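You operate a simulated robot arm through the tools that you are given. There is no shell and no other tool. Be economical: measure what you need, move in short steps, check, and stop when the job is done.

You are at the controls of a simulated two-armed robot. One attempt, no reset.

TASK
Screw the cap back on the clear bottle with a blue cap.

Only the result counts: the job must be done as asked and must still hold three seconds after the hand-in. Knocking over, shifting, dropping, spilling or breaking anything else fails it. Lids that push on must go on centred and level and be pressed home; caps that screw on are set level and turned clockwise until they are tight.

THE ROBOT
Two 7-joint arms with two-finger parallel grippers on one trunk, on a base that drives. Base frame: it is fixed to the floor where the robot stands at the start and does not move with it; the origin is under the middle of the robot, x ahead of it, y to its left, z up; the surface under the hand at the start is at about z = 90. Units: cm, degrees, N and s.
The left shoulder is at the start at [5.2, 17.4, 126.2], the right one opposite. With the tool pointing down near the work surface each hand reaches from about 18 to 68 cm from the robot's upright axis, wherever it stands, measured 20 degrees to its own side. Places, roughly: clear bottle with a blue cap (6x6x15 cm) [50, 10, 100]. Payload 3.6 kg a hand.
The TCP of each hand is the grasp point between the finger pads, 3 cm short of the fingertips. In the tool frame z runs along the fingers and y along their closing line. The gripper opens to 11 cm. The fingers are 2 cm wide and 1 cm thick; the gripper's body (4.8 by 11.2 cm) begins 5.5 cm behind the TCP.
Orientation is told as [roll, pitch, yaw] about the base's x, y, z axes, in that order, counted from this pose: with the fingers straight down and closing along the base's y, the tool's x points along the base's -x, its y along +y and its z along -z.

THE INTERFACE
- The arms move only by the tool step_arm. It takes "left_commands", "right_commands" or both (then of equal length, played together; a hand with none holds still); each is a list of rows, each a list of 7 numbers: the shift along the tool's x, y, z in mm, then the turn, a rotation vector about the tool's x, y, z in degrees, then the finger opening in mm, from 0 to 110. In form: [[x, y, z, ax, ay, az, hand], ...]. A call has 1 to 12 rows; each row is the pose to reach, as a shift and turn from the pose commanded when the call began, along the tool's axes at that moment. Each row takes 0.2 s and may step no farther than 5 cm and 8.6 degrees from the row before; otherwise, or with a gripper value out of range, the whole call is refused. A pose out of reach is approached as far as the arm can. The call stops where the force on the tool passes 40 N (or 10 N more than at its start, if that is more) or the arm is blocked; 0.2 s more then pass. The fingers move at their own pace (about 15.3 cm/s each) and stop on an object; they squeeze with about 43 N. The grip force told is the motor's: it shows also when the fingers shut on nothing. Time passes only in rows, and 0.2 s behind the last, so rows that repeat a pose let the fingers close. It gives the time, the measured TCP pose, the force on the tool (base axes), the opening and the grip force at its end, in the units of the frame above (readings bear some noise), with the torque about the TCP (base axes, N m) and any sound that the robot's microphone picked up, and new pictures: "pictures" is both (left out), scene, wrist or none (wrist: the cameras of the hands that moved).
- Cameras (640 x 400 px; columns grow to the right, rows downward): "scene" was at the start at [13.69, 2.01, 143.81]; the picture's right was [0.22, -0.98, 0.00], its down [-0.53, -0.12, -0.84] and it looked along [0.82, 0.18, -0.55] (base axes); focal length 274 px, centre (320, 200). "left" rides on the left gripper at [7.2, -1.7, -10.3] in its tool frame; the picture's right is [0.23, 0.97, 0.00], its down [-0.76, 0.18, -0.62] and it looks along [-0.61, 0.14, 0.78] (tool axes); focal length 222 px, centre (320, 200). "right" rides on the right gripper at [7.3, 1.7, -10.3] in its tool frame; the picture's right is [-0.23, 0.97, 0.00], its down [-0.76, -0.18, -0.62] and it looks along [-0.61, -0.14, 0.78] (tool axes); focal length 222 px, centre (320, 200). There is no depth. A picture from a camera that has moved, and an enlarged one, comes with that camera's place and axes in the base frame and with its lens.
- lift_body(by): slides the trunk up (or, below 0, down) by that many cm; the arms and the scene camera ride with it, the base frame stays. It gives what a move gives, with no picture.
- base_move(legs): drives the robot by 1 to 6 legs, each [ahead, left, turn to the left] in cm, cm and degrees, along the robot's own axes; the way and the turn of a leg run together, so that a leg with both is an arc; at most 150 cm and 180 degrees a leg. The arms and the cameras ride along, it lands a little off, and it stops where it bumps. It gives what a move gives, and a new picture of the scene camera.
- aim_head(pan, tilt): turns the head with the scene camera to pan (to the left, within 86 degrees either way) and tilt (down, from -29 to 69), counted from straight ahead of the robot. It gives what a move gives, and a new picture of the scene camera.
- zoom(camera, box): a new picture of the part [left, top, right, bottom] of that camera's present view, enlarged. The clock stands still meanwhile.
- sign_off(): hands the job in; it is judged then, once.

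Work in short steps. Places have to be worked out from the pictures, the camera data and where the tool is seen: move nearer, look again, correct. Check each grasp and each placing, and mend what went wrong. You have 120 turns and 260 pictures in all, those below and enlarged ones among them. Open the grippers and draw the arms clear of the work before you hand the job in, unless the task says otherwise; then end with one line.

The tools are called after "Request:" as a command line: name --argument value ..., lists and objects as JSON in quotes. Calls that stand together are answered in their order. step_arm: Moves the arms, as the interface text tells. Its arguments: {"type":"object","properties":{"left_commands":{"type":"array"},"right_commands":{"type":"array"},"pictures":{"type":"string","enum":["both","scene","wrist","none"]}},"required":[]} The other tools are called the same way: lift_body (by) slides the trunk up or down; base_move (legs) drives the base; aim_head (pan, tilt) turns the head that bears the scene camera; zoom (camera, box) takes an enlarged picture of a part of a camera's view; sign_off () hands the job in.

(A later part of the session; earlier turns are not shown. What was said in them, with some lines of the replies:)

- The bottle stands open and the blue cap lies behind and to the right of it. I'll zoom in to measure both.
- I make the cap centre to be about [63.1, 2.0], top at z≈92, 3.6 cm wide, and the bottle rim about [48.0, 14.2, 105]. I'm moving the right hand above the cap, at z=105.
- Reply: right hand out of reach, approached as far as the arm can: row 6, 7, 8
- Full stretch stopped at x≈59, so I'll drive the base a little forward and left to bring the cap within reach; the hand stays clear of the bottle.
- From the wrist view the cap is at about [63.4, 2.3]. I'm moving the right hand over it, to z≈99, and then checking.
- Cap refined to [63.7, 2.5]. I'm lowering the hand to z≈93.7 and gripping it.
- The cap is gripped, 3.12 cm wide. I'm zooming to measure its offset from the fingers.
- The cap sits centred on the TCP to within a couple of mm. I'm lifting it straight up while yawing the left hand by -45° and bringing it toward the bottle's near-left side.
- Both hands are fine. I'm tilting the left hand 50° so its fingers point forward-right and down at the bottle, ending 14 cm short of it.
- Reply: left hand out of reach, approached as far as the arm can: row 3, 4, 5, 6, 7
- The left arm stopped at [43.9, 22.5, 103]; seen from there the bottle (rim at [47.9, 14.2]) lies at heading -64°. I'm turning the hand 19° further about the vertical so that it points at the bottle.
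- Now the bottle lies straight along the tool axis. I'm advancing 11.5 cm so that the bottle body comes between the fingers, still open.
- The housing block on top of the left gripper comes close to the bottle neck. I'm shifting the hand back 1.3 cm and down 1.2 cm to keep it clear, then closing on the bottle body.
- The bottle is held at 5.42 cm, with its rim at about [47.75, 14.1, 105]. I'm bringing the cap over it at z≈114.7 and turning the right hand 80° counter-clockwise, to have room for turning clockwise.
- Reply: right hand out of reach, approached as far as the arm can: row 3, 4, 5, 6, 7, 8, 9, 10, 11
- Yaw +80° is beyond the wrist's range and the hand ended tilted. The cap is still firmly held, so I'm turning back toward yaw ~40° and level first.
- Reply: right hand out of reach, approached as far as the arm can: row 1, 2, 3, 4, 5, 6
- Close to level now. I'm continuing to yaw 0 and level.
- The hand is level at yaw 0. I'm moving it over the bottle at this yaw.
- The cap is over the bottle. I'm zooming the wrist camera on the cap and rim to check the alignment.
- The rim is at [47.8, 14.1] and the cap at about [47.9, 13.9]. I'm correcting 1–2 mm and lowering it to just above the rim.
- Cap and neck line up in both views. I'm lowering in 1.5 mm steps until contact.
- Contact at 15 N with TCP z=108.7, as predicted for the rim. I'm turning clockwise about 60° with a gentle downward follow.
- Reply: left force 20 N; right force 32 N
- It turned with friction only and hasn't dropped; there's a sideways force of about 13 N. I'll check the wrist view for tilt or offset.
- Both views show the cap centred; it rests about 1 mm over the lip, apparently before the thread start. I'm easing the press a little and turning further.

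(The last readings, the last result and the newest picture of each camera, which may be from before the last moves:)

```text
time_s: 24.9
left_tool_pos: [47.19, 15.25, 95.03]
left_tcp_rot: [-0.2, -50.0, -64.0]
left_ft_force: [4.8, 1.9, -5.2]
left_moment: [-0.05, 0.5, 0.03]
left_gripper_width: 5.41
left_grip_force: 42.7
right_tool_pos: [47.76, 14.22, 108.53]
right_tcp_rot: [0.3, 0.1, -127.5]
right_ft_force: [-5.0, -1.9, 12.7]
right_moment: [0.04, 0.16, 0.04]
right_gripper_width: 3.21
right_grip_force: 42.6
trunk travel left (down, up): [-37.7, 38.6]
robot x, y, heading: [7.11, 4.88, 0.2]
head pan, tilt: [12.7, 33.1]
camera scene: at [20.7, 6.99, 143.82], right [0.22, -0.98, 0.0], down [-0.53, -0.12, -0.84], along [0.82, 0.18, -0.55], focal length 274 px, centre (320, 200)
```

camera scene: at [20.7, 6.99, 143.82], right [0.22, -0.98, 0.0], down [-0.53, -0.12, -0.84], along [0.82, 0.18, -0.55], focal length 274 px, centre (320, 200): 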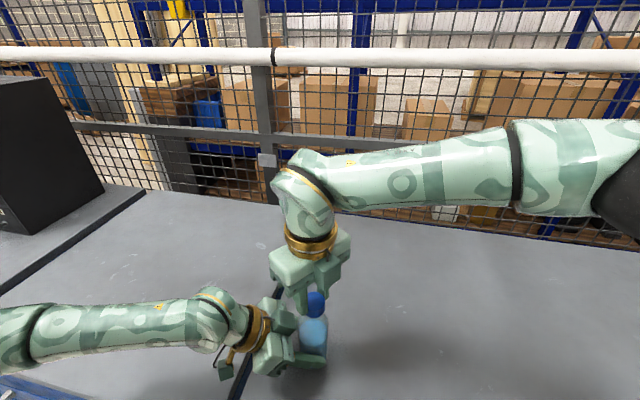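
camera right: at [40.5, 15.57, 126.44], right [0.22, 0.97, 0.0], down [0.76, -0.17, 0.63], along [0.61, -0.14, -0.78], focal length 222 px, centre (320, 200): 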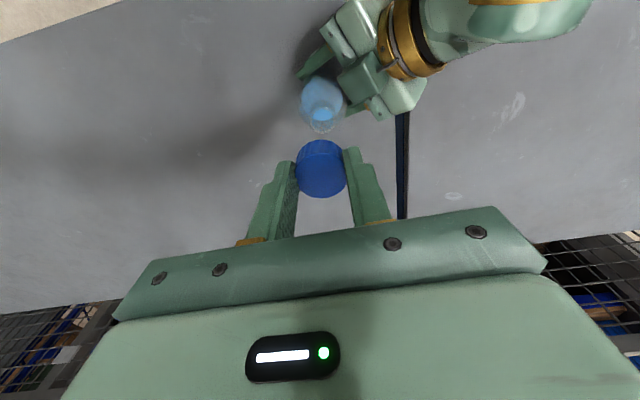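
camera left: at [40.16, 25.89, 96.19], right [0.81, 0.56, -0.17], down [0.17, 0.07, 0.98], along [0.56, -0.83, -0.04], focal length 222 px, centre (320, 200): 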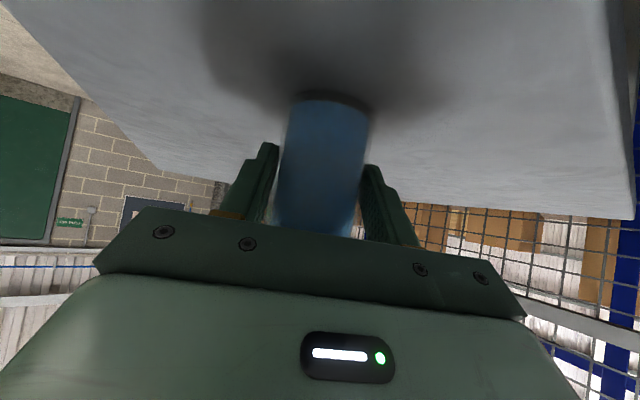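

It reached yaw -127° with only friction, and z is down slightly. I'm continuing with a light press.

Request:
step_arm --right_commands '[[0, 0, 0.1, 0, 0, 8.5, 20], [0, 0, 0.2, 0, 0, 17, 20], [0, 0, 0.3, 0, 0, 25.5, 20], [0, 0, 0.3, 0, 0, 34, 20], [0, 0, 0.4, 0, 0, 42.5, 20], [0, 0, 0.4, 0, 0, 51, 20], [0, 0, 0.5, 0, 0, 59.5, 20], [0, 0, 0.5, 0, 0, 68, 20]]' --pictures "scene"

Request:
zoom --camera "scene" --box '[260, 260, 380, 360]'

```text
time_s: 26.7
left_tool_pos: [47.13, 15.32, 95.01]
left_tcp_rot: [0.0, -49.9, -64.0]
left_ft_force: [-5.3, -3.7, -1.1]
left_moment: [0.15, -0.26, -0.12]
left_gripper_width: 5.42
left_grip_force: 43.2
right_tool_pos: [47.57, 14.15, 108.48]
right_tcp_rot: [0.1, 0.3, 164.5]
right_ft_force: [3.3, 2.8, 7.6]
right_moment: [0.03, -0.15, 0.03]
right_gripper_width: 3.2
right_grip_force: 42.6
trunk travel left (down, up): [-37.7, 38.6]
robot x, y, heading: [7.13, 5.0, 0.2]
head pan, tilt: [12.7, 33.1]
camera scene: at [20.69, 6.97, 143.82], right [0.22, -0.98, 0.0], down [-0.53, -0.12, -0.84], along [0.82, 0.18, -0.55], focal length 274 px, centre (320, 200)
```

scene: 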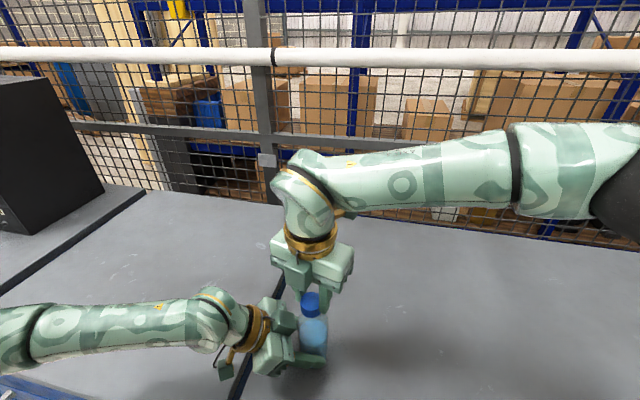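

```text
4.00 times, centred on (320, 310) of scene
camera zoom: at [20.69, 6.97, 143.82], right [0.22, -0.98, 0.0], down [-0.53, -0.12, -0.84], along [0.82, 0.18, -0.55], focal length 1096 px, centre (320, -240)
```

zoom: 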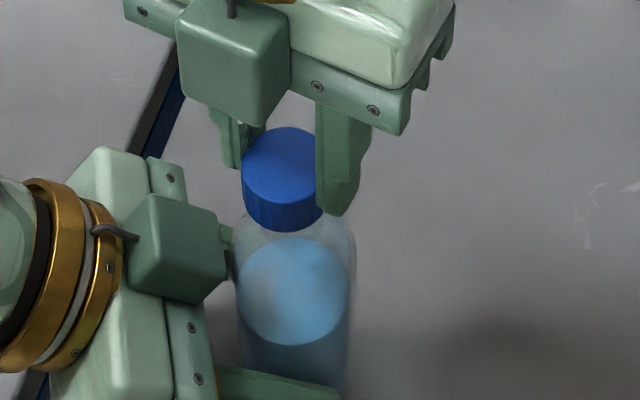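

I turned about 195° in all. The cap looks lower, perhaps slid in the fingers as the thread took, but also slightly shifted left, so I'm checking it from the wrist camera.

Request:
zoom --camera "right" --box '[240, 60, 400, 220]'

Request:
zoom --camera "scene" --box '[285, 275, 345, 325]'

```text
2.50 times, centred on (320, 140) of right
camera zoom: at [54.24, 10.6, 118.89], right [-0.48, -0.88, 0.0], down [-0.69, 0.38, 0.62], along [-0.54, 0.3, -0.79], focal length 555 px, centre (320, 350)
```

zoom: 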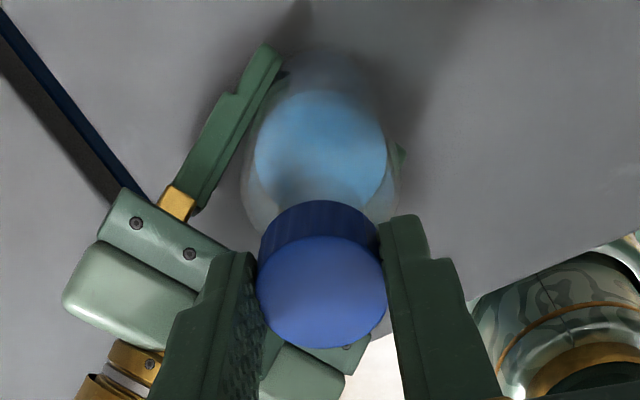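

```text
8.00 times, centred on (315, 300) of scene
camera zoom: at [20.69, 6.97, 143.82], right [0.22, -0.98, 0.0], down [-0.53, -0.12, -0.84], along [0.82, 0.18, -0.55], focal length 2193 px, centre (360, -600)
```

zoom: 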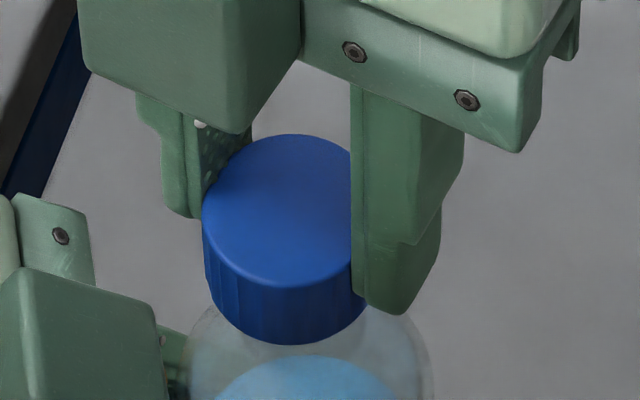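

The cap sits about 3 mm off the TCP along tool −x, so turning about the TCP made it orbit; it is now about 5 mm off the bottle axis. I'm lifting 3 mm and shifting 5 mm along tool x to re-centre it, watching the forces.

Request:
step_arm --right_commands '[[0, 0, -1.5, 0, 0, 0, 20], [0, 0, -3, 0, 0, 0, 20], [2.5, 0, -3, 0, 0, 0, 20], [5, -0.4, -3, 0, 0, 0, 20], [5, -0.4, -3, 0, 0, 0, 20]]' --pictures "none"

Request:
zoom --camera "scene" --box '[260, 260, 380, 360]'

Request:
zoom --camera "right" --box '[240, 60, 400, 220]'

```text
time_s: 27.9
left_tool_pos: [47.27, 15.59, 95.0]
left_tcp_rot: [0.0, -50.1, -63.9]
left_ft_force: [2.1, 1.5, 3.2]
left_moment: [0.01, -0.18, 0.04]
left_gripper_width: 5.41
left_grip_force: 43.3
right_tool_pos: [48.11, 14.18, 108.75]
right_tcp_rot: [0.0, 0.2, 164.7]
right_ft_force: [0.7, 0.0, -0.9]
right_moment: [0.0, 0.02, 0.03]
right_gripper_width: 3.2
right_grip_force: 42.9
trunk travel left (down, up): [-37.7, 38.6]
robot x, y, heading: [7.19, 4.74, 0.1]
head pan, tilt: [12.7, 33.1]
```

```text
4.00 times, centred on (320, 310) of scene
camera zoom: at [20.74, 7.01, 143.82], right [0.22, -0.98, 0.0], down [-0.53, -0.12, -0.84], along [0.82, 0.18, -0.55], focal length 1096 px, centre (320, -240)
```

zoom: 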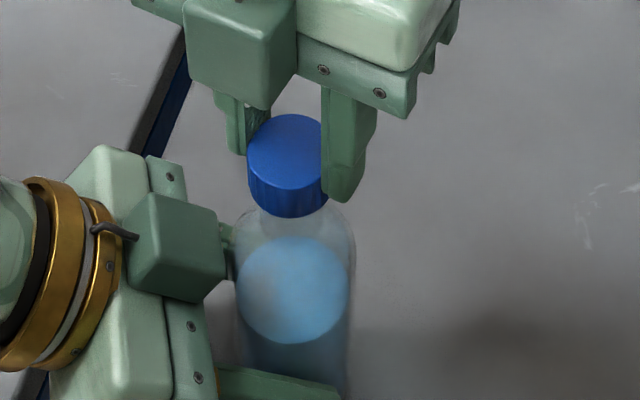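

```text
2.50 times, centred on (320, 140) of right
camera zoom: at [54.78, 10.56, 119.14], right [-0.48, -0.88, 0.0], down [-0.69, 0.37, 0.62], along [-0.55, 0.3, -0.78], focal length 555 px, centre (320, 350)
```

zoom: 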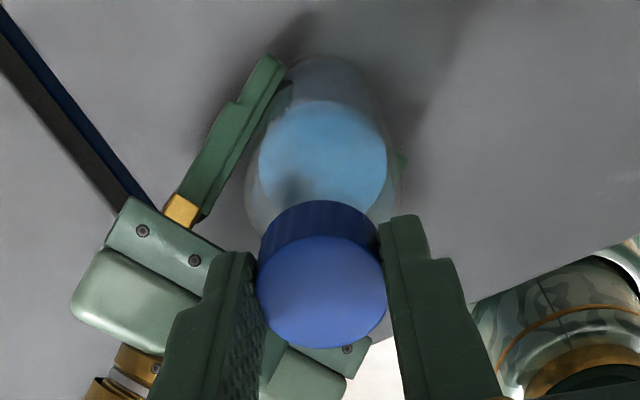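

The hand is free of contact and the cap is over the axis again, though tilted about 2° in the fingers. I'll set it on the lip, release so that it levels itself, and regrasp it on its centre.

Request:
step_arm --right_commands '[[0, 0, 1, 0, -1, 0, 20], [0, 0, 1.5, 0, -2, 0, 20], [0, 0, 2, 0, -2, 0, 20], [0, 0, 2.5, 0, -2, 0, 20]]' --pictures "none"

Request:
zoom --camera "scene" --box '[285, 275, 345, 325]'

```text
time_s: 28.9
left_tool_pos: [47.2, 15.34, 95.05]
left_tcp_rot: [-0.1, -50.1, -63.9]
left_ft_force: [2.4, 0.9, 5.3]
left_moment: [-0.07, -0.15, 0.06]
left_gripper_width: 5.42
left_grip_force: 43.0
right_tool_pos: [48.17, 14.2, 108.56]
right_tcp_rot: [0.1, -1.8, 164.7]
right_ft_force: [0.1, 0.2, 0.4]
right_moment: [0.0, 0.01, -0.03]
right_gripper_width: 3.2
right_grip_force: 43.1
trunk travel left (down, up): [-37.7, 38.6]
robot x, y, heading: [6.81, 5.17, 0.1]
head pan, tilt: [12.7, 33.1]
```

```text
8.00 times, centred on (315, 300) of scene
camera zoom: at [20.73, 7.01, 143.82], right [0.22, -0.98, 0.0], down [-0.53, -0.12, -0.84], along [0.82, 0.18, -0.55], focal length 2193 px, centre (360, -600)
```

zoom: 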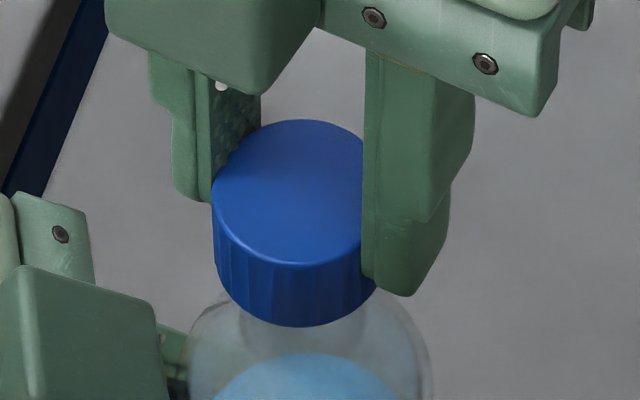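

No contact yet at 108.56. I'm lowering a bit more in small steps.

Request:
step_arm --right_commands '[[0, 0, 0.6, 0, 0, 0, 20], [0, 0, 1.2, 0, 0, 0, 20], [0, 0, 1.8, 0, 0, 0, 20]]' --pictures "none"

```text
time_s: 29.7
left_tool_pos: [47.29, 15.34, 95.04]
left_tcp_rot: [-0.1, -50.1, -64.0]
left_ft_force: [2.6, 0.5, 5.2]
left_moment: [-0.07, -0.19, 0.02]
left_gripper_width: 5.44
left_grip_force: 43.3
right_tool_pos: [48.26, 14.09, 108.43]
right_tcp_rot: [0.0, -1.6, 164.7]
right_ft_force: [0.1, 0.4, 0.2]
right_moment: [0.01, 0.01, 0.01]
right_gripper_width: 3.22
right_grip_force: 43.3
trunk travel left (down, up): [-37.7, 38.6]
robot x, y, heading: [6.91, 4.91, 0.1]
head pan, tilt: [12.7, 33.1]
```

Still free at 108.4. I'm continuing down.

Request:
step_arm --right_commands '[[0, 0, 0.8, 0, 0, 0, 20], [0, 0, 1.6, 0, 0, 0, 20], [0, 0, 2.4, 0, 0, 0, 20], [0, 0, 3.2, 0, 0, 0, 20]]' --pictures "none"

Request:
zoom --camera "scene" --box '[285, 275, 345, 325]'

```text
time_s: 30.7
left_tool_pos: [47.18, 15.42, 95.07]
left_tcp_rot: [0.1, -50.0, -64.0]
left_ft_force: [0.7, 0.0, 4.5]
left_moment: [-0.1, -0.09, 0.04]
left_gripper_width: 5.42
left_grip_force: 43.3
right_tool_pos: [48.25, 14.15, 108.03]
right_tcp_rot: [0.0, -1.7, 164.7]
right_ft_force: [-0.3, 0.1, -0.6]
right_moment: [-0.01, 0.0, 0.01]
right_gripper_width: 3.22
right_grip_force: 43.2
trunk travel left (down, up): [-37.7, 38.6]
robot x, y, heading: [7.0, 5.3, 0.3]
head pan, tilt: [12.7, 33.1]
```

```text
8.00 times, centred on (315, 300) of scene
camera zoom: at [20.71, 6.99, 143.82], right [0.22, -0.98, 0.0], down [-0.53, -0.12, -0.84], along [0.82, 0.18, -0.55], focal length 2193 px, centre (360, -600)
```

zoom: 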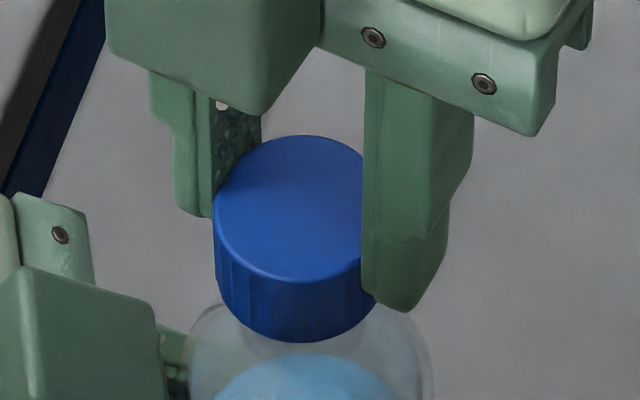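

Still free 7 mm below the earlier contact, so the neck is now inside the cap. I'm lowering on.

Request:
step_arm --right_commands '[[0, 0, 0.8, 0, 0, 0, 20], [0, 0, 1.6, 0, 0, 0, 20], [0, 0, 2.4, 0, 0, 0, 20], [0, 0, 3.2, 0, 0, 0, 20], [0, 0, 4.0, 0, 0, 0, 20]]' --pictures "none"

Request:
zoom --camera "scene" --box '[285, 275, 345, 325]'

```text
time_s: 31.9
left_tool_pos: [47.2, 15.33, 94.98]
left_tcp_rot: [-0.1, -50.0, -63.9]
left_ft_force: [0.0, 0.4, 4.3]
left_moment: [-0.11, -0.08, 0.02]
left_gripper_width: 5.41
left_grip_force: 43.2
right_tool_pos: [48.32, 14.13, 107.6]
right_tcp_rot: [0.0, -1.6, 164.7]
right_ft_force: [0.7, -0.2, -1.1]
right_moment: [-0.04, -0.04, 0.01]
right_gripper_width: 3.22
right_grip_force: 42.7
trunk travel left (down, up): [-37.7, 38.6]
robot x, y, heading: [6.89, 5.03, 0.1]
head pan, tilt: [12.7, 33.1]
```

```text
8.00 times, centred on (315, 300) of scene
camera zoom: at [20.71, 6.99, 143.82], right [0.22, -0.98, 0.0], down [-0.53, -0.12, -0.84], along [0.82, 0.18, -0.55], focal length 2193 px, centre (360, -600)
```

zoom: 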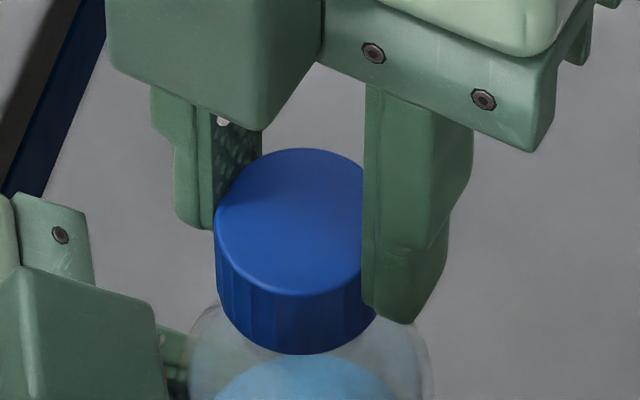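

No contact yet, with the cap sliding over the neck. I'm continuing down.

Request:
step_arm --right_commands '[[0, 0, 0.8, 0, 0, 0, 20], [0, 0, 1.6, 0, 0, 0, 20], [0, 0, 2.4, 0, 0, 0, 20], [0, 0, 3.2, 0, 0, 0, 20], [0, 0, 4.0, 0, 0, 0, 20], [0, 0, 4.8, 0, 0, 0, 20]]' --pictures "none"

Request:
zoom --camera "scene" --box '[285, 275, 345, 325]'

Request:
zoom --camera "right" --box '[240, 60, 400, 220]'

```text
time_s: 33.3
left_tool_pos: [47.23, 15.35, 95.07]
left_tcp_rot: [-0.1, -50.1, -63.9]
left_ft_force: [2.1, -0.2, 3.6]
left_moment: [-0.16, 0.46, 0.0]
left_gripper_width: 5.43
left_grip_force: 43.5
right_tool_pos: [48.09, 14.08, 107.14]
right_tcp_rot: [0.0, -1.8, 164.7]
right_ft_force: [-2.5, -0.8, 0.1]
right_moment: [-0.03, -0.17, -0.03]
right_gripper_width: 3.21
right_grip_force: 42.9
trunk travel left (down, up): [-37.7, 38.6]
robot x, y, heading: [7.03, 5.05, -0.1]
head pan, tilt: [12.7, 33.1]
```

```text
8.00 times, centred on (315, 300) of scene
camera zoom: at [20.7, 6.98, 143.82], right [0.22, -0.98, 0.0], down [-0.53, -0.12, -0.84], along [0.82, 0.18, -0.55], focal length 2193 px, centre (360, -600)
```

zoom: 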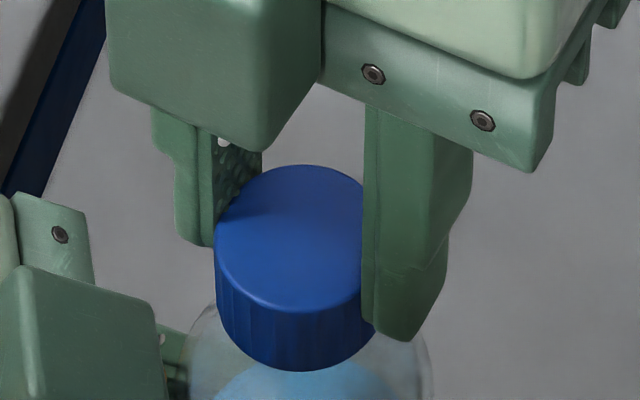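

```text
2.50 times, centred on (320, 140) of right
camera zoom: at [55.05, 10.44, 117.26], right [-0.48, -0.88, 0.01], down [-0.67, 0.37, 0.65], along [-0.57, 0.3, -0.76], focal length 555 px, centre (320, 350)
```

zoom: 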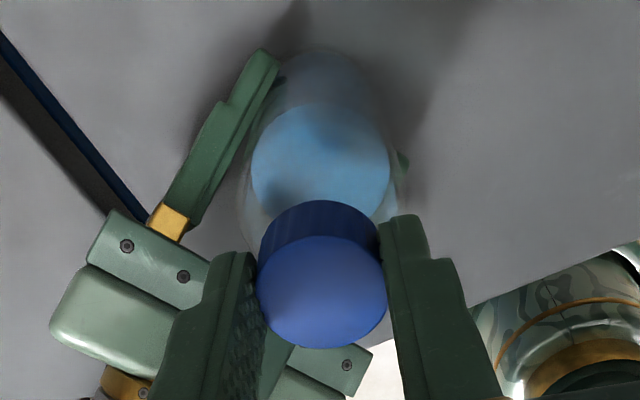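

The cap is now about 1.5 cm down over the neck, with light lateral guiding force. I'm continuing to contact.

Request:
step_arm --right_commands '[[0, 0, 0.7, 0, 0, 0, 20], [0, 0, 1.4, 0, 0, 0, 20], [0, 0, 2.1, 0, 0, 0, 20], [0, 0, 2.8, 0, 0, 0, 20]]' --pictures "none"

Request:
zoom --camera "scene" --box '[275, 275, 355, 335]'

```text
time_s: 34.3
left_tool_pos: [47.07, 15.38, 95.09]
left_tcp_rot: [0.1, -49.9, -64.0]
left_ft_force: [8.1, 0.3, -4.8]
left_moment: [-0.48, 0.27, 0.17]
left_gripper_width: 5.44
left_grip_force: 43.3
right_tool_pos: [48.15, 14.18, 107.01]
right_tcp_rot: [-0.1, -1.8, 164.7]
right_ft_force: [-5.6, -2.9, 24.8]
right_moment: [-0.08, 0.22, 0.01]
right_gripper_width: 3.18
right_grip_force: 42.9
trunk travel left (down, up): [-37.7, 38.6]
robot x, y, heading: [7.03, 5.02, 0.1]
head pan, tilt: [12.7, 33.1]
```

```text
6.67 times, centred on (315, 305) of scene
camera zoom: at [20.64, 6.92, 143.84], right [0.22, -0.98, 0.0], down [-0.53, -0.12, -0.84], along [0.82, 0.18, -0.55], focal length 1827 px, centre (353, -500)
```

zoom: 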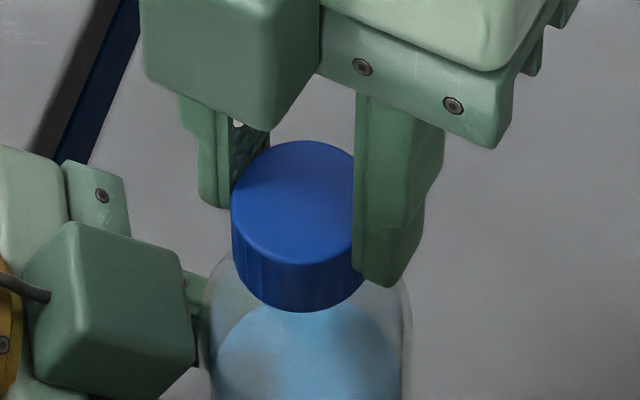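

Firm contact at z≈107.0 (25 N), with the cap well seated over the neck. I'm releasing it, lifting straight up and looking.

Request:
step_arm --right_commands '[[0, 0, -0.7, 0, 0, 0, 20], [0, 0, -0.7, 0, 0, 0, 42], [0, 0, -0.7, 0, 0, 0, 44], [0, 0, -0.7, 0, 0, 0, 44], [0, 0, -20, 0, 0, 0, 44], [0, 0, -45, 0, 0, 0, 50]]' --pictures "none"

Request:
zoom --camera "scene" --box '[275, 275, 355, 335]'

Request:
zoom --camera "right" --box '[220, 20, 420, 220]'

```text
time_s: 35.7
left_tool_pos: [47.23, 15.4, 94.96]
left_tcp_rot: [0.0, -50.0, -64.0]
left_ft_force: [-1.1, 0.8, 1.9]
left_moment: [-0.04, -0.02, 0.0]
left_gripper_width: 5.4
left_grip_force: 42.7
right_tool_pos: [48.33, 14.15, 111.46]
right_tcp_rot: [0.0, -1.7, 164.8]
right_ft_force: [0.1, 0.3, 0.0]
right_moment: [0.04, -0.02, 0.03]
right_gripper_width: 5.01
right_grip_force: 0.1
trunk travel left (down, up): [-37.7, 38.6]
robot x, y, heading: [7.4, 4.78, -0.1]
head pan, tilt: [12.7, 33.1]
```

```text
6.67 times, centred on (315, 305) of scene
camera zoom: at [20.7, 6.99, 143.82], right [0.22, -0.98, 0.0], down [-0.53, -0.12, -0.84], along [0.82, 0.18, -0.55], focal length 1827 px, centre (353, -500)
```

zoom: 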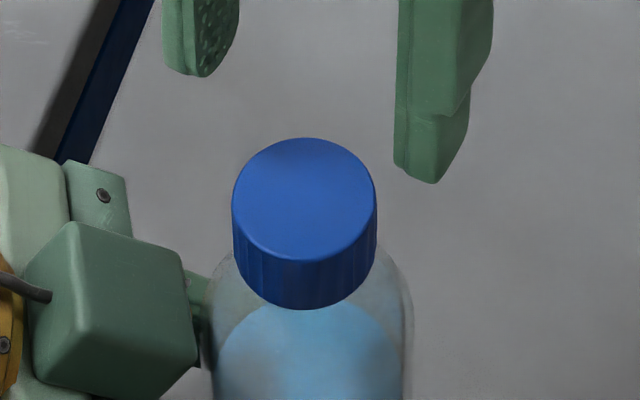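

```text
2.00 times, centred on (320, 120) of right
camera zoom: at [55.15, 10.38, 121.52], right [-0.48, -0.88, 0.01], down [-0.67, 0.37, 0.65], along [-0.57, 0.3, -0.76], focal length 444 px, centre (320, 360)
```

zoom: 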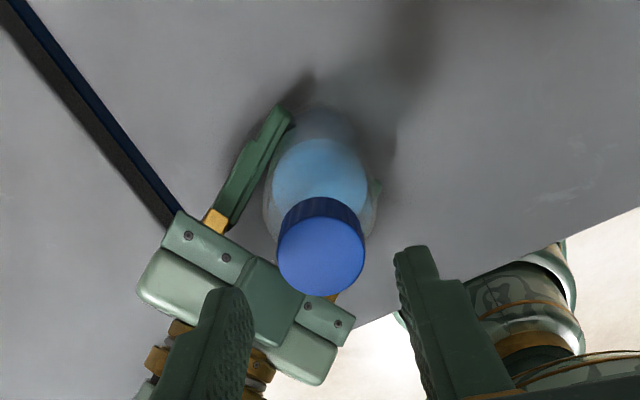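

The cap sits level and centred on the neck at [47.7, 14.1], not yet tight. I'm levelling the open hand and centring it above the cap, then winding it back counter-clockwise in the air.

Request:
step_arm --right_commands '[[-3, 0.7, 0, 0, 1, 0, 50], [-5.3, 1.4, 0, 0, 1.7, 0, 50], [-5.3, 1.4, 0, 0, 1.7, 0, 50]]' --pictures "none"

Request:
step_arm --right_commands '[[0, 0, 0, 0, 0, -8.5, 50], [0, 0, 0, 0, 0, -17, 50], [0, 0, 0, 0, 0, -25.5, 50], [0, 0, 0, 0, 0, -34, 50], [0, 0, 0, 0, 0, -42.5, 50], [0, 0, 0, 0, 0, -51, 50], [0, 0, 0, 0, 0, -59.5, 50], [0, 0, 0, 0, 0, -68, 50], [0, 0, 0, 0, 0, -76.5, 50], [0, 0, 0, 0, 0, -85, 50], [0, 0, 0, 0, 0, -93.5, 50], [0, 0, 0, 0, 0, -102, 50]]' --pictures "none"

Request:
step_arm --right_commands '[[0, 0, 0, 0, 0, -8.5, 50], [0, 0, 0, 0, 0, -17, 50], [0, 0, 0, 0, 0, -25.5, 50], [0, 0, 0, 0, 0, -34, 50], [0, 0, 0, 0, 0, -42.5, 50], [0, 0, 0, 0, 0, -51, 50], [0, 0, 0, 0, 0, -59.5, 50], [0, 0, 0, 0, 0, -68, 50], [0, 0, 0, 0, 0, -76.5, 50], [0, 0, 0, 0, 0, -85, 50], [0, 0, 0, 0, 0, -93.3, 50]]' --pictures "both"

```text
time_s: 36.5
left_tool_pos: [47.09, 15.34, 95.07]
left_tcp_rot: [-0.1, -49.9, -63.9]
left_ft_force: [-0.3, -0.2, 2.3]
left_moment: [-0.06, -0.06, -0.02]
left_gripper_width: 5.39
left_grip_force: 42.9
right_tool_pos: [47.76, 14.09, 111.44]
right_tcp_rot: [-0.1, 0.0, 164.7]
right_ft_force: [0.9, 0.0, -0.3]
right_moment: [0.02, -0.01, 0.0]
right_gripper_width: 5.0
right_grip_force: 0.0
trunk travel left (down, up): [-37.7, 38.6]
robot x, y, heading: [7.23, 4.89, 0.1]
head pan, tilt: [12.7, 33.1]
```

```text
time_s: 39.1
left_tool_pos: [47.2, 15.45, 94.91]
left_tcp_rot: [0.0, -49.9, -64.0]
left_ft_force: [-0.6, 0.7, 2.3]
left_moment: [-0.03, -0.08, 0.01]
left_gripper_width: 5.41
left_grip_force: 42.6
right_tool_pos: [47.59, 14.1, 111.41]
right_tcp_rot: [-0.1, -0.1, -93.2]
right_ft_force: [-0.9, 0.8, 0.6]
right_moment: [0.02, -0.02, -0.04]
right_gripper_width: 5.03
right_grip_force: 0.1
trunk travel left (down, up): [-37.7, 38.6]
robot x, y, heading: [7.21, 4.63, 0.3]
head pan, tilt: [12.7, 33.1]
```

```text
time_s: 41.5
left_tool_pos: [47.2, 15.32, 94.98]
left_tcp_rot: [0.1, -50.1, -64.0]
left_ft_force: [0.0, 0.7, 1.8]
left_moment: [-0.04, -0.06, 0.01]
left_gripper_width: 5.43
left_grip_force: 42.7
right_tool_pos: [47.87, 14.18, 111.39]
right_tcp_rot: [-0.1, 0.0, 0.2]
right_ft_force: [0.7, 0.1, -1.0]
right_moment: [0.02, 0.0, 0.0]
right_gripper_width: 5.0
right_grip_force: 0.0
trunk travel left (down, up): [-37.7, 38.6]
robot x, y, heading: [7.02, 4.89, 0.1]
head pan, tilt: [12.7, 33.1]
camera scene: at [20.73, 7.0, 143.81], right [0.22, -0.98, 0.0], down [-0.53, -0.12, -0.84], along [0.82, 0.18, -0.55], focal length 274 px, centre (320, 200)
camera right: at [40.58, 15.73, 121.74], right [0.22, 0.97, 0.0], down [0.76, -0.17, 0.62], along [0.61, -0.14, -0.78], focal length 222 px, centre (320, 200)
```

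scene: 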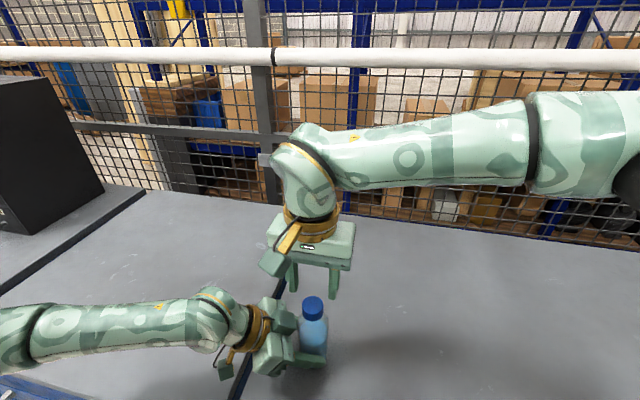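
right: 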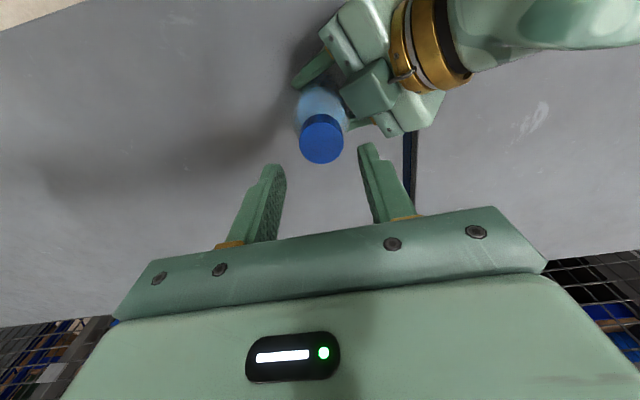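

The hand is back at yaw 0, directly over the cap. I'm lowering to z≈107.1 and gripping the cap on its centre.

Request:
step_arm --right_commands '[[1, 0, 20, 0, 0, 0, 50], [1, 0, 35, 0, 0, 0, 50], [1, 0, 43, 0, 0, 0, 50], [1, 0, 43, 0, 0, 0, 40], [1, 0, 43, 0, 0, 0, 20], [1, 0, 43, 0, 0, 0, 20], [1, 0, 43, 0, 0, 0, 20]]' --pictures "none"

Request:
zoom --camera "right" --box '[240, 60, 400, 220]'

Request:
zoom --camera "scene" --box '[275, 275, 355, 335]'

```text
time_s: 43.1
left_tool_pos: [47.16, 15.22, 94.97]
left_tcp_rot: [-0.2, -50.0, -64.0]
left_ft_force: [-0.7, -11.4, -0.1]
left_moment: [0.83, -0.02, -0.1]
left_gripper_width: 5.42
left_grip_force: 43.3
right_tool_pos: [47.57, 14.08, 107.25]
right_tcp_rot: [0.1, 0.0, 0.1]
right_ft_force: [0.9, 10.8, 0.1]
right_moment: [0.36, 0.09, 0.02]
right_gripper_width: 3.23
right_grip_force: 42.7
trunk travel left (down, up): [-37.7, 38.6]
robot x, y, heading: [7.0, 5.07, -0.1]
head pan, tilt: [12.7, 33.1]
```

```text
2.50 times, centred on (320, 140) of right
camera zoom: at [40.46, 15.73, 117.48], right [0.23, 0.97, 0.0], down [0.76, -0.18, 0.62], along [0.61, -0.14, -0.78], focal length 555 px, centre (320, 350)
```

zoom: 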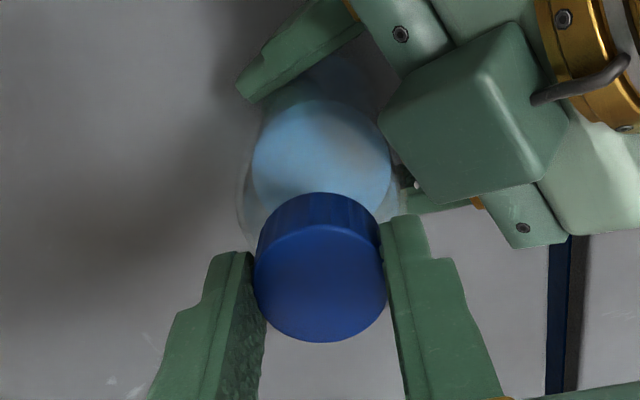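

```text
6.67 times, centred on (315, 305) of scene
camera zoom: at [20.74, 6.99, 143.81], right [0.22, -0.98, 0.0], down [-0.53, -0.12, -0.84], along [0.82, 0.18, -0.55], focal length 1827 px, centre (353, -500)
```

zoom: 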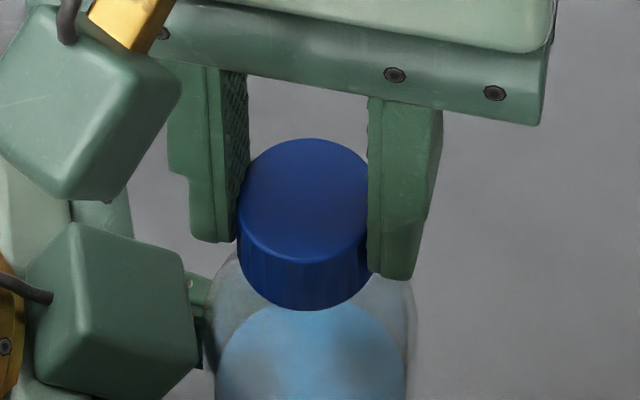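

The grip is centred now (cap offset about 1 mm), but there's an 11 N sideways pull along +y. I'm easing the hand 1 mm along +y.

Request:
step_arm --right_commands '[[0, 1, 0, 0, 0, 0, 20], [0, 1, 0, 0, 0, 0, 20]]' --pictures "none"

```text
time_s: 43.7
left_tool_pos: [47.12, 15.33, 94.99]
left_tcp_rot: [0.0, -50.1, -63.9]
left_ft_force: [-1.4, -6.1, 1.8]
left_moment: [0.16, -0.2, -0.06]
left_gripper_width: 5.44
left_grip_force: 43.0
right_tool_pos: [47.68, 14.23, 107.12]
right_tcp_rot: [0.0, -0.1, 0.0]
right_ft_force: [1.7, 4.9, -0.2]
right_moment: [0.22, 0.05, -0.01]
right_gripper_width: 3.26
right_grip_force: 43.5
trunk travel left (down, up): [-37.7, 38.6]
robot x, y, heading: [6.71, 4.75, 0.0]
head pan, tilt: [12.7, 33.1]
```

Stiffness is about 6 N/mm, so I'll move another 0.8 mm along +y, then turn 85° clockwise with a gentle downward follow.

Request:
step_arm --right_commands '[[-0.3, 0.8, 0.2, 0, 0, 0, 20], [-0.3, 0.8, 0.4, 0, 0, 8.5, 20], [-0.3, 0.8, 0.5, 0, 0, 17, 20], [-0.3, 0.8, 0.6, 0, 0, 25.5, 20], [-0.3, 0.8, 0.7, 0, 0, 34, 20], [-0.3, 0.8, 0.8, 0, 0, 42.5, 20], [-0.3, 0.8, 0.9, 0, 0, 51, 20], [-0.3, 0.8, 1.0, 0, 0, 59.5, 20], [-0.3, 0.8, 1.1, 0, 0, 68, 20], [-0.3, 0.8, 1.2, 0, 0, 76.5, 20], [-0.3, 0.8, 1.3, 0, 0, 85, 20]]' --pictures "none"

Request:
zoom --camera "scene" --box '[275, 275, 355, 335]'

```text
time_s: 46.1
left_tool_pos: [47.16, 15.39, 94.94]
left_tcp_rot: [-0.2, -50.0, -64.0]
left_ft_force: [-4.3, 4.9, 2.5]
left_moment: [-0.25, -0.7, -0.03]
left_gripper_width: 5.41
left_grip_force: 43.1
right_tool_pos: [47.77, 14.34, 106.89]
right_tcp_rot: [0.0, 0.1, -85.1]
right_ft_force: [6.0, -4.5, 2.2]
right_moment: [-0.2, -0.15, -0.01]
right_gripper_width: 3.24
right_grip_force: 42.6
trunk travel left (down, up): [-37.7, 38.6]
robot x, y, heading: [6.69, 5.19, -0.1]
head pan, tilt: [12.7, 33.1]
```

```text
6.67 times, centred on (315, 305) of scene
camera zoom: at [20.73, 7.02, 143.81], right [0.22, -0.98, 0.0], down [-0.53, -0.12, -0.84], along [0.82, 0.18, -0.55], focal length 1827 px, centre (353, -500)
```

zoom: 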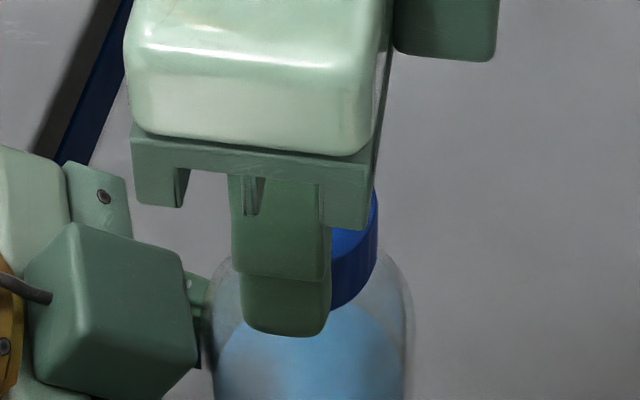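

Only 2 N vertically while following 1.3 mm down, so the thread is taking it in. I'm correcting the side load by under 1 mm and turning another 93°.

Request:
step_arm --right_commands '[[-0.6, 0.8, 0.1, 0, 0, 0, 20], [-0.6, 0.8, 0.2, 0, 0, 8.5, 20], [-0.6, 0.8, 0.3, 0, 0, 17, 20], [-0.6, 0.8, 0.4, 0, 0, 25.5, 20], [-0.6, 0.8, 0.5, 0, 0, 34, 20], [-0.6, 0.8, 0.6, 0, 0, 42.5, 20], [-0.6, 0.8, 0.7, 0, 0, 51, 20], [-0.6, 0.8, 0.8, 0, 0, 59.5, 20], [-0.6, 0.8, 0.9, 0, 0, 68, 20], [-0.6, 0.8, 1.0, 0, 0, 76.5, 20], [-0.6, 0.8, 1.1, 0, 0, 85, 20], [-0.6, 0.8, 1.2, 0, 0, 93.5, 20]]' --pictures "none"

Request:
zoom --camera "scene" --box '[275, 275, 355, 335]'

```text
time_s: 48.7
left_tool_pos: [47.15, 15.29, 94.96]
left_tcp_rot: [0.0, -49.9, -63.9]
left_ft_force: [-10.0, -1.7, 0.4]
left_moment: [-0.1, -0.99, -0.18]
left_gripper_width: 5.42
left_grip_force: 43.1
right_tool_pos: [47.8, 14.21, 106.93]
right_tcp_rot: [0.0, 0.0, -178.7]
right_ft_force: [8.3, 0.0, 2.3]
right_moment: [-0.02, -0.17, 0.02]
right_gripper_width: 3.26
right_grip_force: 42.8
trunk travel left (down, up): [-37.7, 38.6]
robot x, y, heading: [6.96, 5.38, -0.1]
head pan, tilt: [12.7, 33.1]
```

```text
6.67 times, centred on (315, 305) of scene
camera zoom: at [20.72, 6.98, 143.82], right [0.22, -0.98, 0.0], down [-0.53, -0.12, -0.84], along [0.82, 0.18, -0.55], focal length 1827 px, centre (353, -500)
```

zoom: 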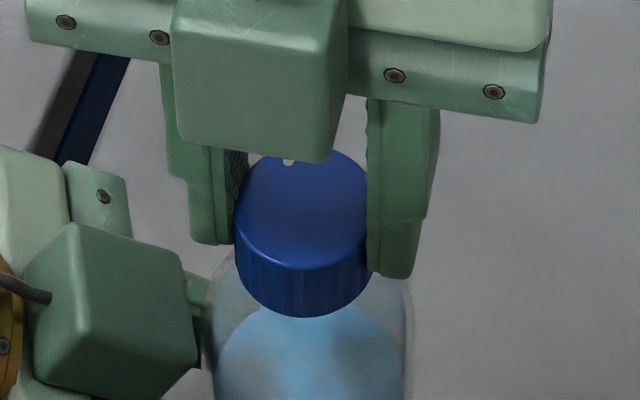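

The cap went down about 2 mm over 178° with no binding. I'm releasing, lifting 3 cm, winding back and regrasping.

Request:
step_arm --right_commands '[[0, 0, 0, 0, 0, 0, 44], [0, 0, 0, 0, 0, 0, 46], [0, 0, 0, 0, 0, 0, 46], [0, 0, -15, 0, 0, 0, 50], [0, 0, -32, 0, 0, 0, 50], [0, 0, -32, 0, 0, -8.5, 50], [0, 0, -32, 0, 0, -17, 50], [0, 0, -32, 0, 0, -25.5, 50], [0, 0, -32, 0, 0, -34, 50], [0, 0, -32, 0, 0, -42.5, 50], [0, 0, -32, 0, 0, -51, 50], [0, 0, -32, 0, 0, -59.5, 50]]' --pictures "none"

Request:
step_arm --right_commands '[[0, 0, 0, 0, 0, -8.5, 50], [0, 0, 0, 0, 0, -17, 50], [0, 0, 0, 0, 0, -25.5, 50], [0, 0, 0, 0, 0, -34, 50], [0, 0, 0, 0, 0, -42.5, 50], [0, 0, 0, 0, 0, -51, 50], [0, 0, 0, 0, 0, -59.5, 50], [0, 0, 0, 0, 0, -68, 50], [0, 0, 0, 0, 0, -76.5, 50], [0, 0, 0, 0, 0, -85, 50], [0, 0, 0, 0, 0, -93.5, 50], [0, 0, 0, 0, 0, -102, 50]]' --pictures "none"

Request:
zoom --camera "scene" --box '[275, 275, 355, 335]'

```text
time_s: 51.3
left_tool_pos: [47.18, 15.33, 95.0]
left_tcp_rot: [-0.1, -50.0, -64.0]
left_ft_force: [0.4, 0.5, 0.2]
left_moment: [-0.01, -0.04, -0.02]
left_gripper_width: 5.44
left_grip_force: 42.7
right_tool_pos: [47.68, 14.38, 110.01]
right_tcp_rot: [0.1, 0.1, -118.8]
right_ft_force: [0.8, -0.7, -0.7]
right_moment: [0.02, -0.01, 0.0]
right_gripper_width: 5.03
right_grip_force: 0.2
trunk travel left (down, up): [-37.7, 38.6]
robot x, y, heading: [7.12, 4.92, 0.1]
head pan, tilt: [12.7, 33.1]
```

```text
time_s: 53.9
left_tool_pos: [47.16, 15.35, 95.04]
left_tcp_rot: [-0.1, -49.9, -64.0]
left_ft_force: [0.2, 0.5, 0.4]
left_moment: [-0.04, -0.02, -0.01]
left_gripper_width: 5.38
left_grip_force: 42.8
right_tool_pos: [47.8, 14.15, 110.15]
right_tcp_rot: [0.0, 0.0, -16.8]
right_ft_force: [0.0, 0.5, 1.3]
right_moment: [0.0, 0.03, 0.02]
right_gripper_width: 5.02
right_grip_force: 0.0
trunk travel left (down, up): [-37.7, 38.6]
robot x, y, heading: [7.03, 5.0, -0.2]
head pan, tilt: [12.7, 33.1]
```

```text
6.67 times, centred on (315, 305) of scene
camera zoom: at [20.73, 7.0, 143.81], right [0.22, -0.98, 0.0], down [-0.53, -0.12, -0.84], along [0.82, 0.18, -0.55], focal length 1827 px, centre (353, -500)
```

zoom: 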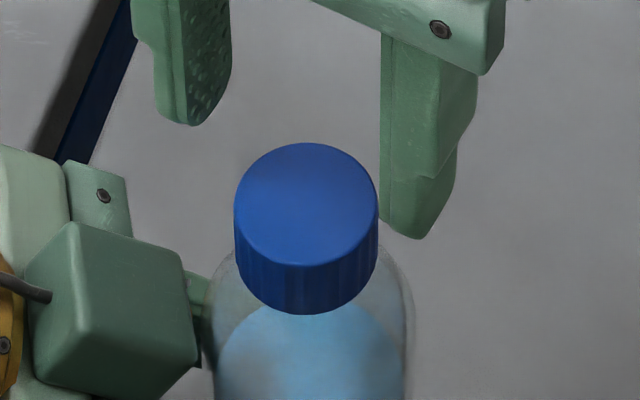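

The cap is about 1.3 mm lower than before, so the thread is working. I'm completing the wind-back, lowering and gripping again.

Request:
step_arm --right_commands '[[0, 0, 0, 0, 0, -8.5, 50], [0, 0, 0, 0, 0, -17, 50], [0, 0, 16, 0, 0, -17, 50], [0, 0, 31, 0, 0, -17, 50], [0, 0, 31, 0, 0, -17, 40], [0, 0, 31, 0, 0, -17, 20], [0, 0, 31, 0, 0, -17, 20], [0, 0, 31, 0, 0, -17, 20]]' --pictures "none"

```text
time_s: 55.7
left_tool_pos: [47.2, 15.29, 94.97]
left_tcp_rot: [-0.1, -49.9, -63.9]
left_ft_force: [-1.1, 1.4, 0.4]
left_moment: [-0.27, -0.04, 0.02]
left_gripper_width: 5.44
left_grip_force: 42.6
right_tool_pos: [47.78, 14.15, 106.86]
right_tcp_rot: [0.0, 0.0, -0.1]
right_ft_force: [0.7, -2.1, -0.4]
right_moment: [-0.04, -0.04, 0.01]
right_gripper_width: 3.25
right_grip_force: 42.8
trunk travel left (down, up): [-37.7, 38.6]
robot x, y, heading: [7.17, 5.13, 0.2]
head pan, tilt: [12.7, 33.1]
```

The grip is clean with almost no side load. I'm turning clockwise for two long strokes with about 0.8 mm follow each.

Request:
step_arm --right_commands '[[0, 0, 0.1, 0, 0, 8.5, 20], [0, 0, 0.2, 0, 0, 17, 20], [0, 0, 0.2, 0, 0, 25.5, 20], [0, 0, 0.3, 0, 0, 34, 20], [0, 0, 0.4, 0, 0, 42.5, 20], [0, 0, 0.4, 0, 0, 51, 20], [0, 0, 0.5, 0, 0, 59.5, 20], [0, 0, 0.6, 0, 0, 68, 20], [0, 0, 0.6, 0, 0, 76.5, 20], [0, 0, 0.7, 0, 0, 85, 20], [0, 0, 0.8, 0, 0, 93.5, 20]]' --pictures "none"

Request:
step_arm --right_commands '[[0, 0, 0.1, 0, 0, 8.5, 20], [0, 0, 0.2, 0, 0, 17, 20], [0, 0, 0.2, 0, 0, 25.5, 20], [0, 0, 0.3, 0, 0, 34, 20], [0, 0, 0.4, 0, 0, 42.5, 20], [0, 0, 0.4, 0, 0, 51, 20], [0, 0, 0.5, 0, 0, 59.5, 20], [0, 0, 0.6, 0, 0, 68, 20], [0, 0, 0.6, 0, 0, 76.5, 20], [0, 0, 0.7, 0, 0, 85, 20], [0, 0, 0.8, 0, 0, 93.5, 20]]' --pictures "none"

Request:
zoom --camera "scene" --box '[275, 275, 355, 335]'

```text
time_s: 58.1
left_tool_pos: [47.25, 15.27, 95.02]
left_tcp_rot: [0.0, -50.0, -64.0]
left_ft_force: [0.6, 4.5, 1.8]
left_moment: [-0.33, 0.09, -0.69]
left_gripper_width: 5.43
left_grip_force: 43.4
right_tool_pos: [47.68, 14.24, 106.8]
right_tcp_rot: [-0.1, 0.1, -93.5]
right_ft_force: [0.1, -5.1, -3.7]
right_moment: [-0.28, -0.05, 0.73]
right_gripper_width: 3.25
right_grip_force: 42.9
trunk travel left (down, up): [-37.7, 38.6]
robot x, y, heading: [6.95, 4.98, -0.1]
head pan, tilt: [12.7, 33.1]
```

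```text
time_s: 60.5
left_tool_pos: [47.14, 15.29, 94.99]
left_tcp_rot: [-0.1, -50.1, -64.0]
left_ft_force: [-3.2, 4.3, -0.1]
left_moment: [-0.24, 0.03, -0.72]
left_gripper_width: 5.42
left_grip_force: 42.4
right_tool_pos: [47.67, 14.34, 106.78]
right_tcp_rot: [0.1, -0.1, 172.9]
right_ft_force: [1.7, -4.9, 3.5]
right_moment: [-0.24, -0.05, 0.78]
right_gripper_width: 3.19
right_grip_force: 42.7
trunk travel left (down, up): [-37.7, 38.6]
robot x, y, heading: [7.01, 4.91, 0.1]
head pan, tilt: [12.7, 33.1]
```

```text
6.67 times, centred on (315, 305) of scene
camera zoom: at [20.71, 6.99, 143.81], right [0.22, -0.98, 0.0], down [-0.53, -0.12, -0.84], along [0.82, 0.18, -0.55], focal length 1827 px, centre (353, -500)
```

zoom: 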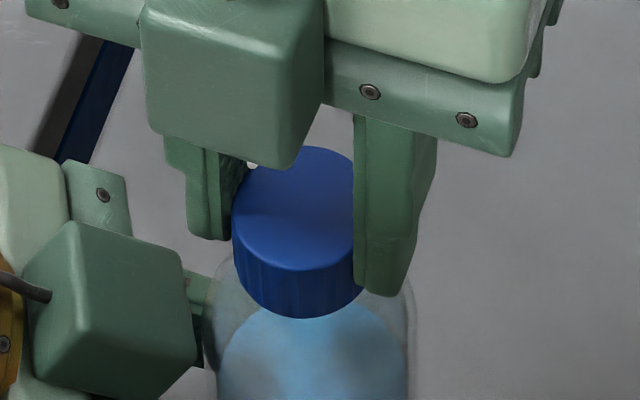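

The resisting torque rose to 0.75 N·m and held there, with the fingers slipping on the cap, so it is tight. I'm releasing and lifting away to inspect it.

Request:
step_arm --right_commands '[[0, 0, -0.6, 0, 0, 0, 20], [0, 0, -0.6, 0, 0, 0, 44], [0, 0, -0.6, 0, 0, 0, 46], [0, 0, -0.6, 0, 0, 0, 46], [0, 0, -20, 0, 0, 0, 50], [0, 0, -50, 0, 0, 0, 60], [0, 0, -90, 0, 0, 0, 60]]' --pictures "none"

Request:
zoom --camera "scene" --box '[275, 275, 355, 335]'

Request:
zoom --camera "right" --box '[220, 20, 420, 220]'

```text
time_s: 62.1
left_tool_pos: [47.16, 15.28, 95.02]
left_tcp_rot: [-0.1, -50.1, -64.1]
left_ft_force: [-0.4, 0.9, 1.6]
left_moment: [0.06, 0.15, 0.04]
left_gripper_width: 5.45
left_grip_force: 42.9
right_tool_pos: [47.78, 14.15, 115.86]
right_tcp_rot: [0.0, 0.0, 173.0]
right_ft_force: [-0.6, 0.1, 0.7]
right_moment: [0.0, -0.01, 0.03]
right_gripper_width: 5.99
right_grip_force: 0.0
trunk travel left (down, up): [-37.7, 38.6]
robot x, y, heading: [7.41, 5.09, -0.1]
head pan, tilt: [12.7, 33.1]
```

```text
6.67 times, centred on (315, 305) of scene
camera zoom: at [20.69, 7.0, 143.82], right [0.22, -0.98, 0.0], down [-0.53, -0.12, -0.84], along [0.82, 0.18, -0.55], focal length 1827 px, centre (353, -500)
```

zoom: 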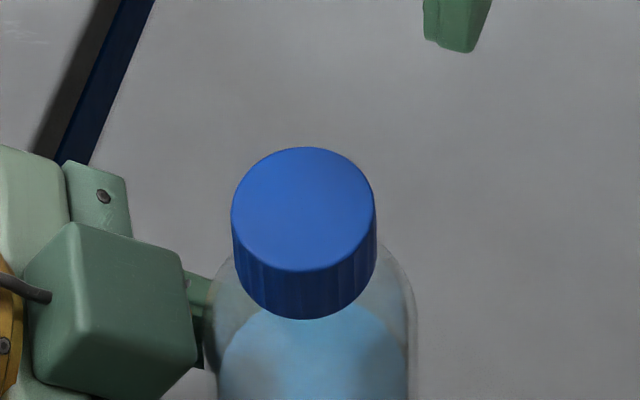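

```text
2.00 times, centred on (320, 120) of right
camera zoom: at [54.84, 11.55, 126.23], right [-0.34, -0.94, 0.0], down [-0.73, 0.27, 0.62], along [-0.59, 0.21, -0.78], focal length 444 px, centre (320, 360)
```

zoom: 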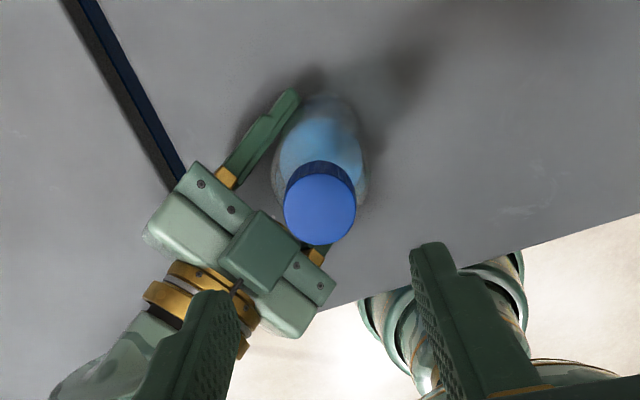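

The cap is level and about 3 mm lower than when first seated. I'm opening the left hand gently and backing it off along its axis while raising the right hand clear.

Request:
step_arm --left_commands '[[0, 0, 0, 0, 0, 0, 60], [0, 0, 0, 0, 0, 0, 75], [0, 0, 0, 0, 0, 0, 95], [0, 0, 0, 0, 0, 0, 100], [0, 0, -25, 0, 0, 0, 100], [0, 0, -55, 0, 0, 0, 100], [0, 0, -90, 0, 0, 0, 100], [0, 0, -120, 0, 0, 0, 100]]' --right_commands '[[0, 0, -20, 0, 0, 0, 60], [0, 0, -40, 0, 0, 0, 60], [0, 0, -60, 0, 0, 0, 60], [0, 30, -80, 0, 0, 0, 60], [0, 70, -80, 0, 0, 0, 60], [0, 110, -80, 0, 0, 0, 60], [0, 150, -80, 0, 0, 0, 60], [0, 150, -80, 0, 0, 0, 60]]' --pictures "scene"

Request:
zoom --camera "scene" --box '[260, 270, 380, 370]'

```text
time_s: 63.9
left_tool_pos: [43.1, 23.72, 102.77]
left_tcp_rot: [-0.1, -50.1, -63.9]
left_ft_force: [-0.4, 1.0, -1.2]
left_moment: [-0.01, 0.01, 0.01]
left_gripper_width: 9.99
left_grip_force: 0.1
right_tool_pos: [45.88, -0.5, 123.9]
right_tcp_rot: [0.0, 0.0, 173.0]
right_ft_force: [-1.3, 0.6, -0.3]
right_moment: [-0.03, 0.0, -0.03]
right_gripper_width: 5.99
right_grip_force: 0.0
trunk travel left (down, up): [-37.7, 38.6]
robot x, y, heading: [6.72, 5.17, 0.1]
head pan, tilt: [12.7, 33.1]
camera scene: at [20.68, 7.13, 143.82], right [0.22, -0.98, 0.0], down [-0.53, -0.12, -0.84], along [0.82, 0.18, -0.55], focal length 274 px, centre (320, 200)
```

scene: 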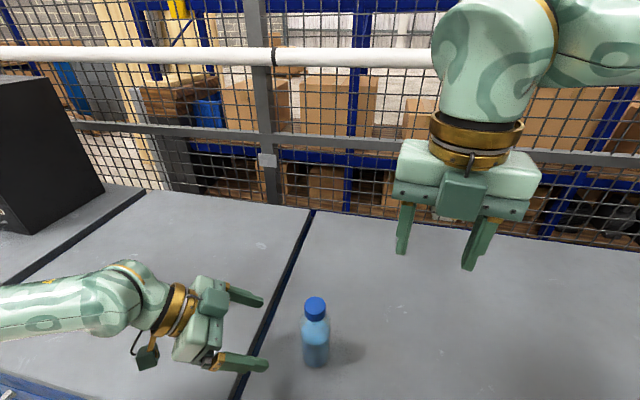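

```text
4.00 times, centred on (320, 320) of scene
camera zoom: at [20.68, 7.13, 143.82], right [0.22, -0.98, 0.0], down [-0.53, -0.12, -0.84], along [0.82, 0.18, -0.55], focal length 1096 px, centre (320, -280)
```

zoom: 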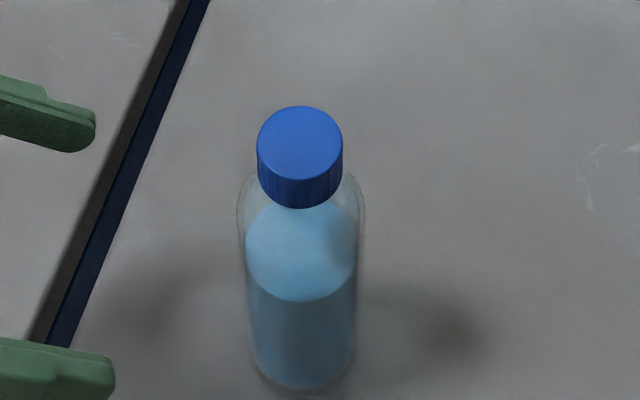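

The bottle stands upright with the cap level and tight, and both hands are open and clear. I'm handing in.

Request:
sign_off

```text
The job is handed in.
```

The blue cap is screwed back on the clear bottle: it sits level and centred, and I turned it clockwise until it stopped at about 0.75 N·m, with the fingers slipping on it. The bottle is upright, and both hands are open and clear of it.
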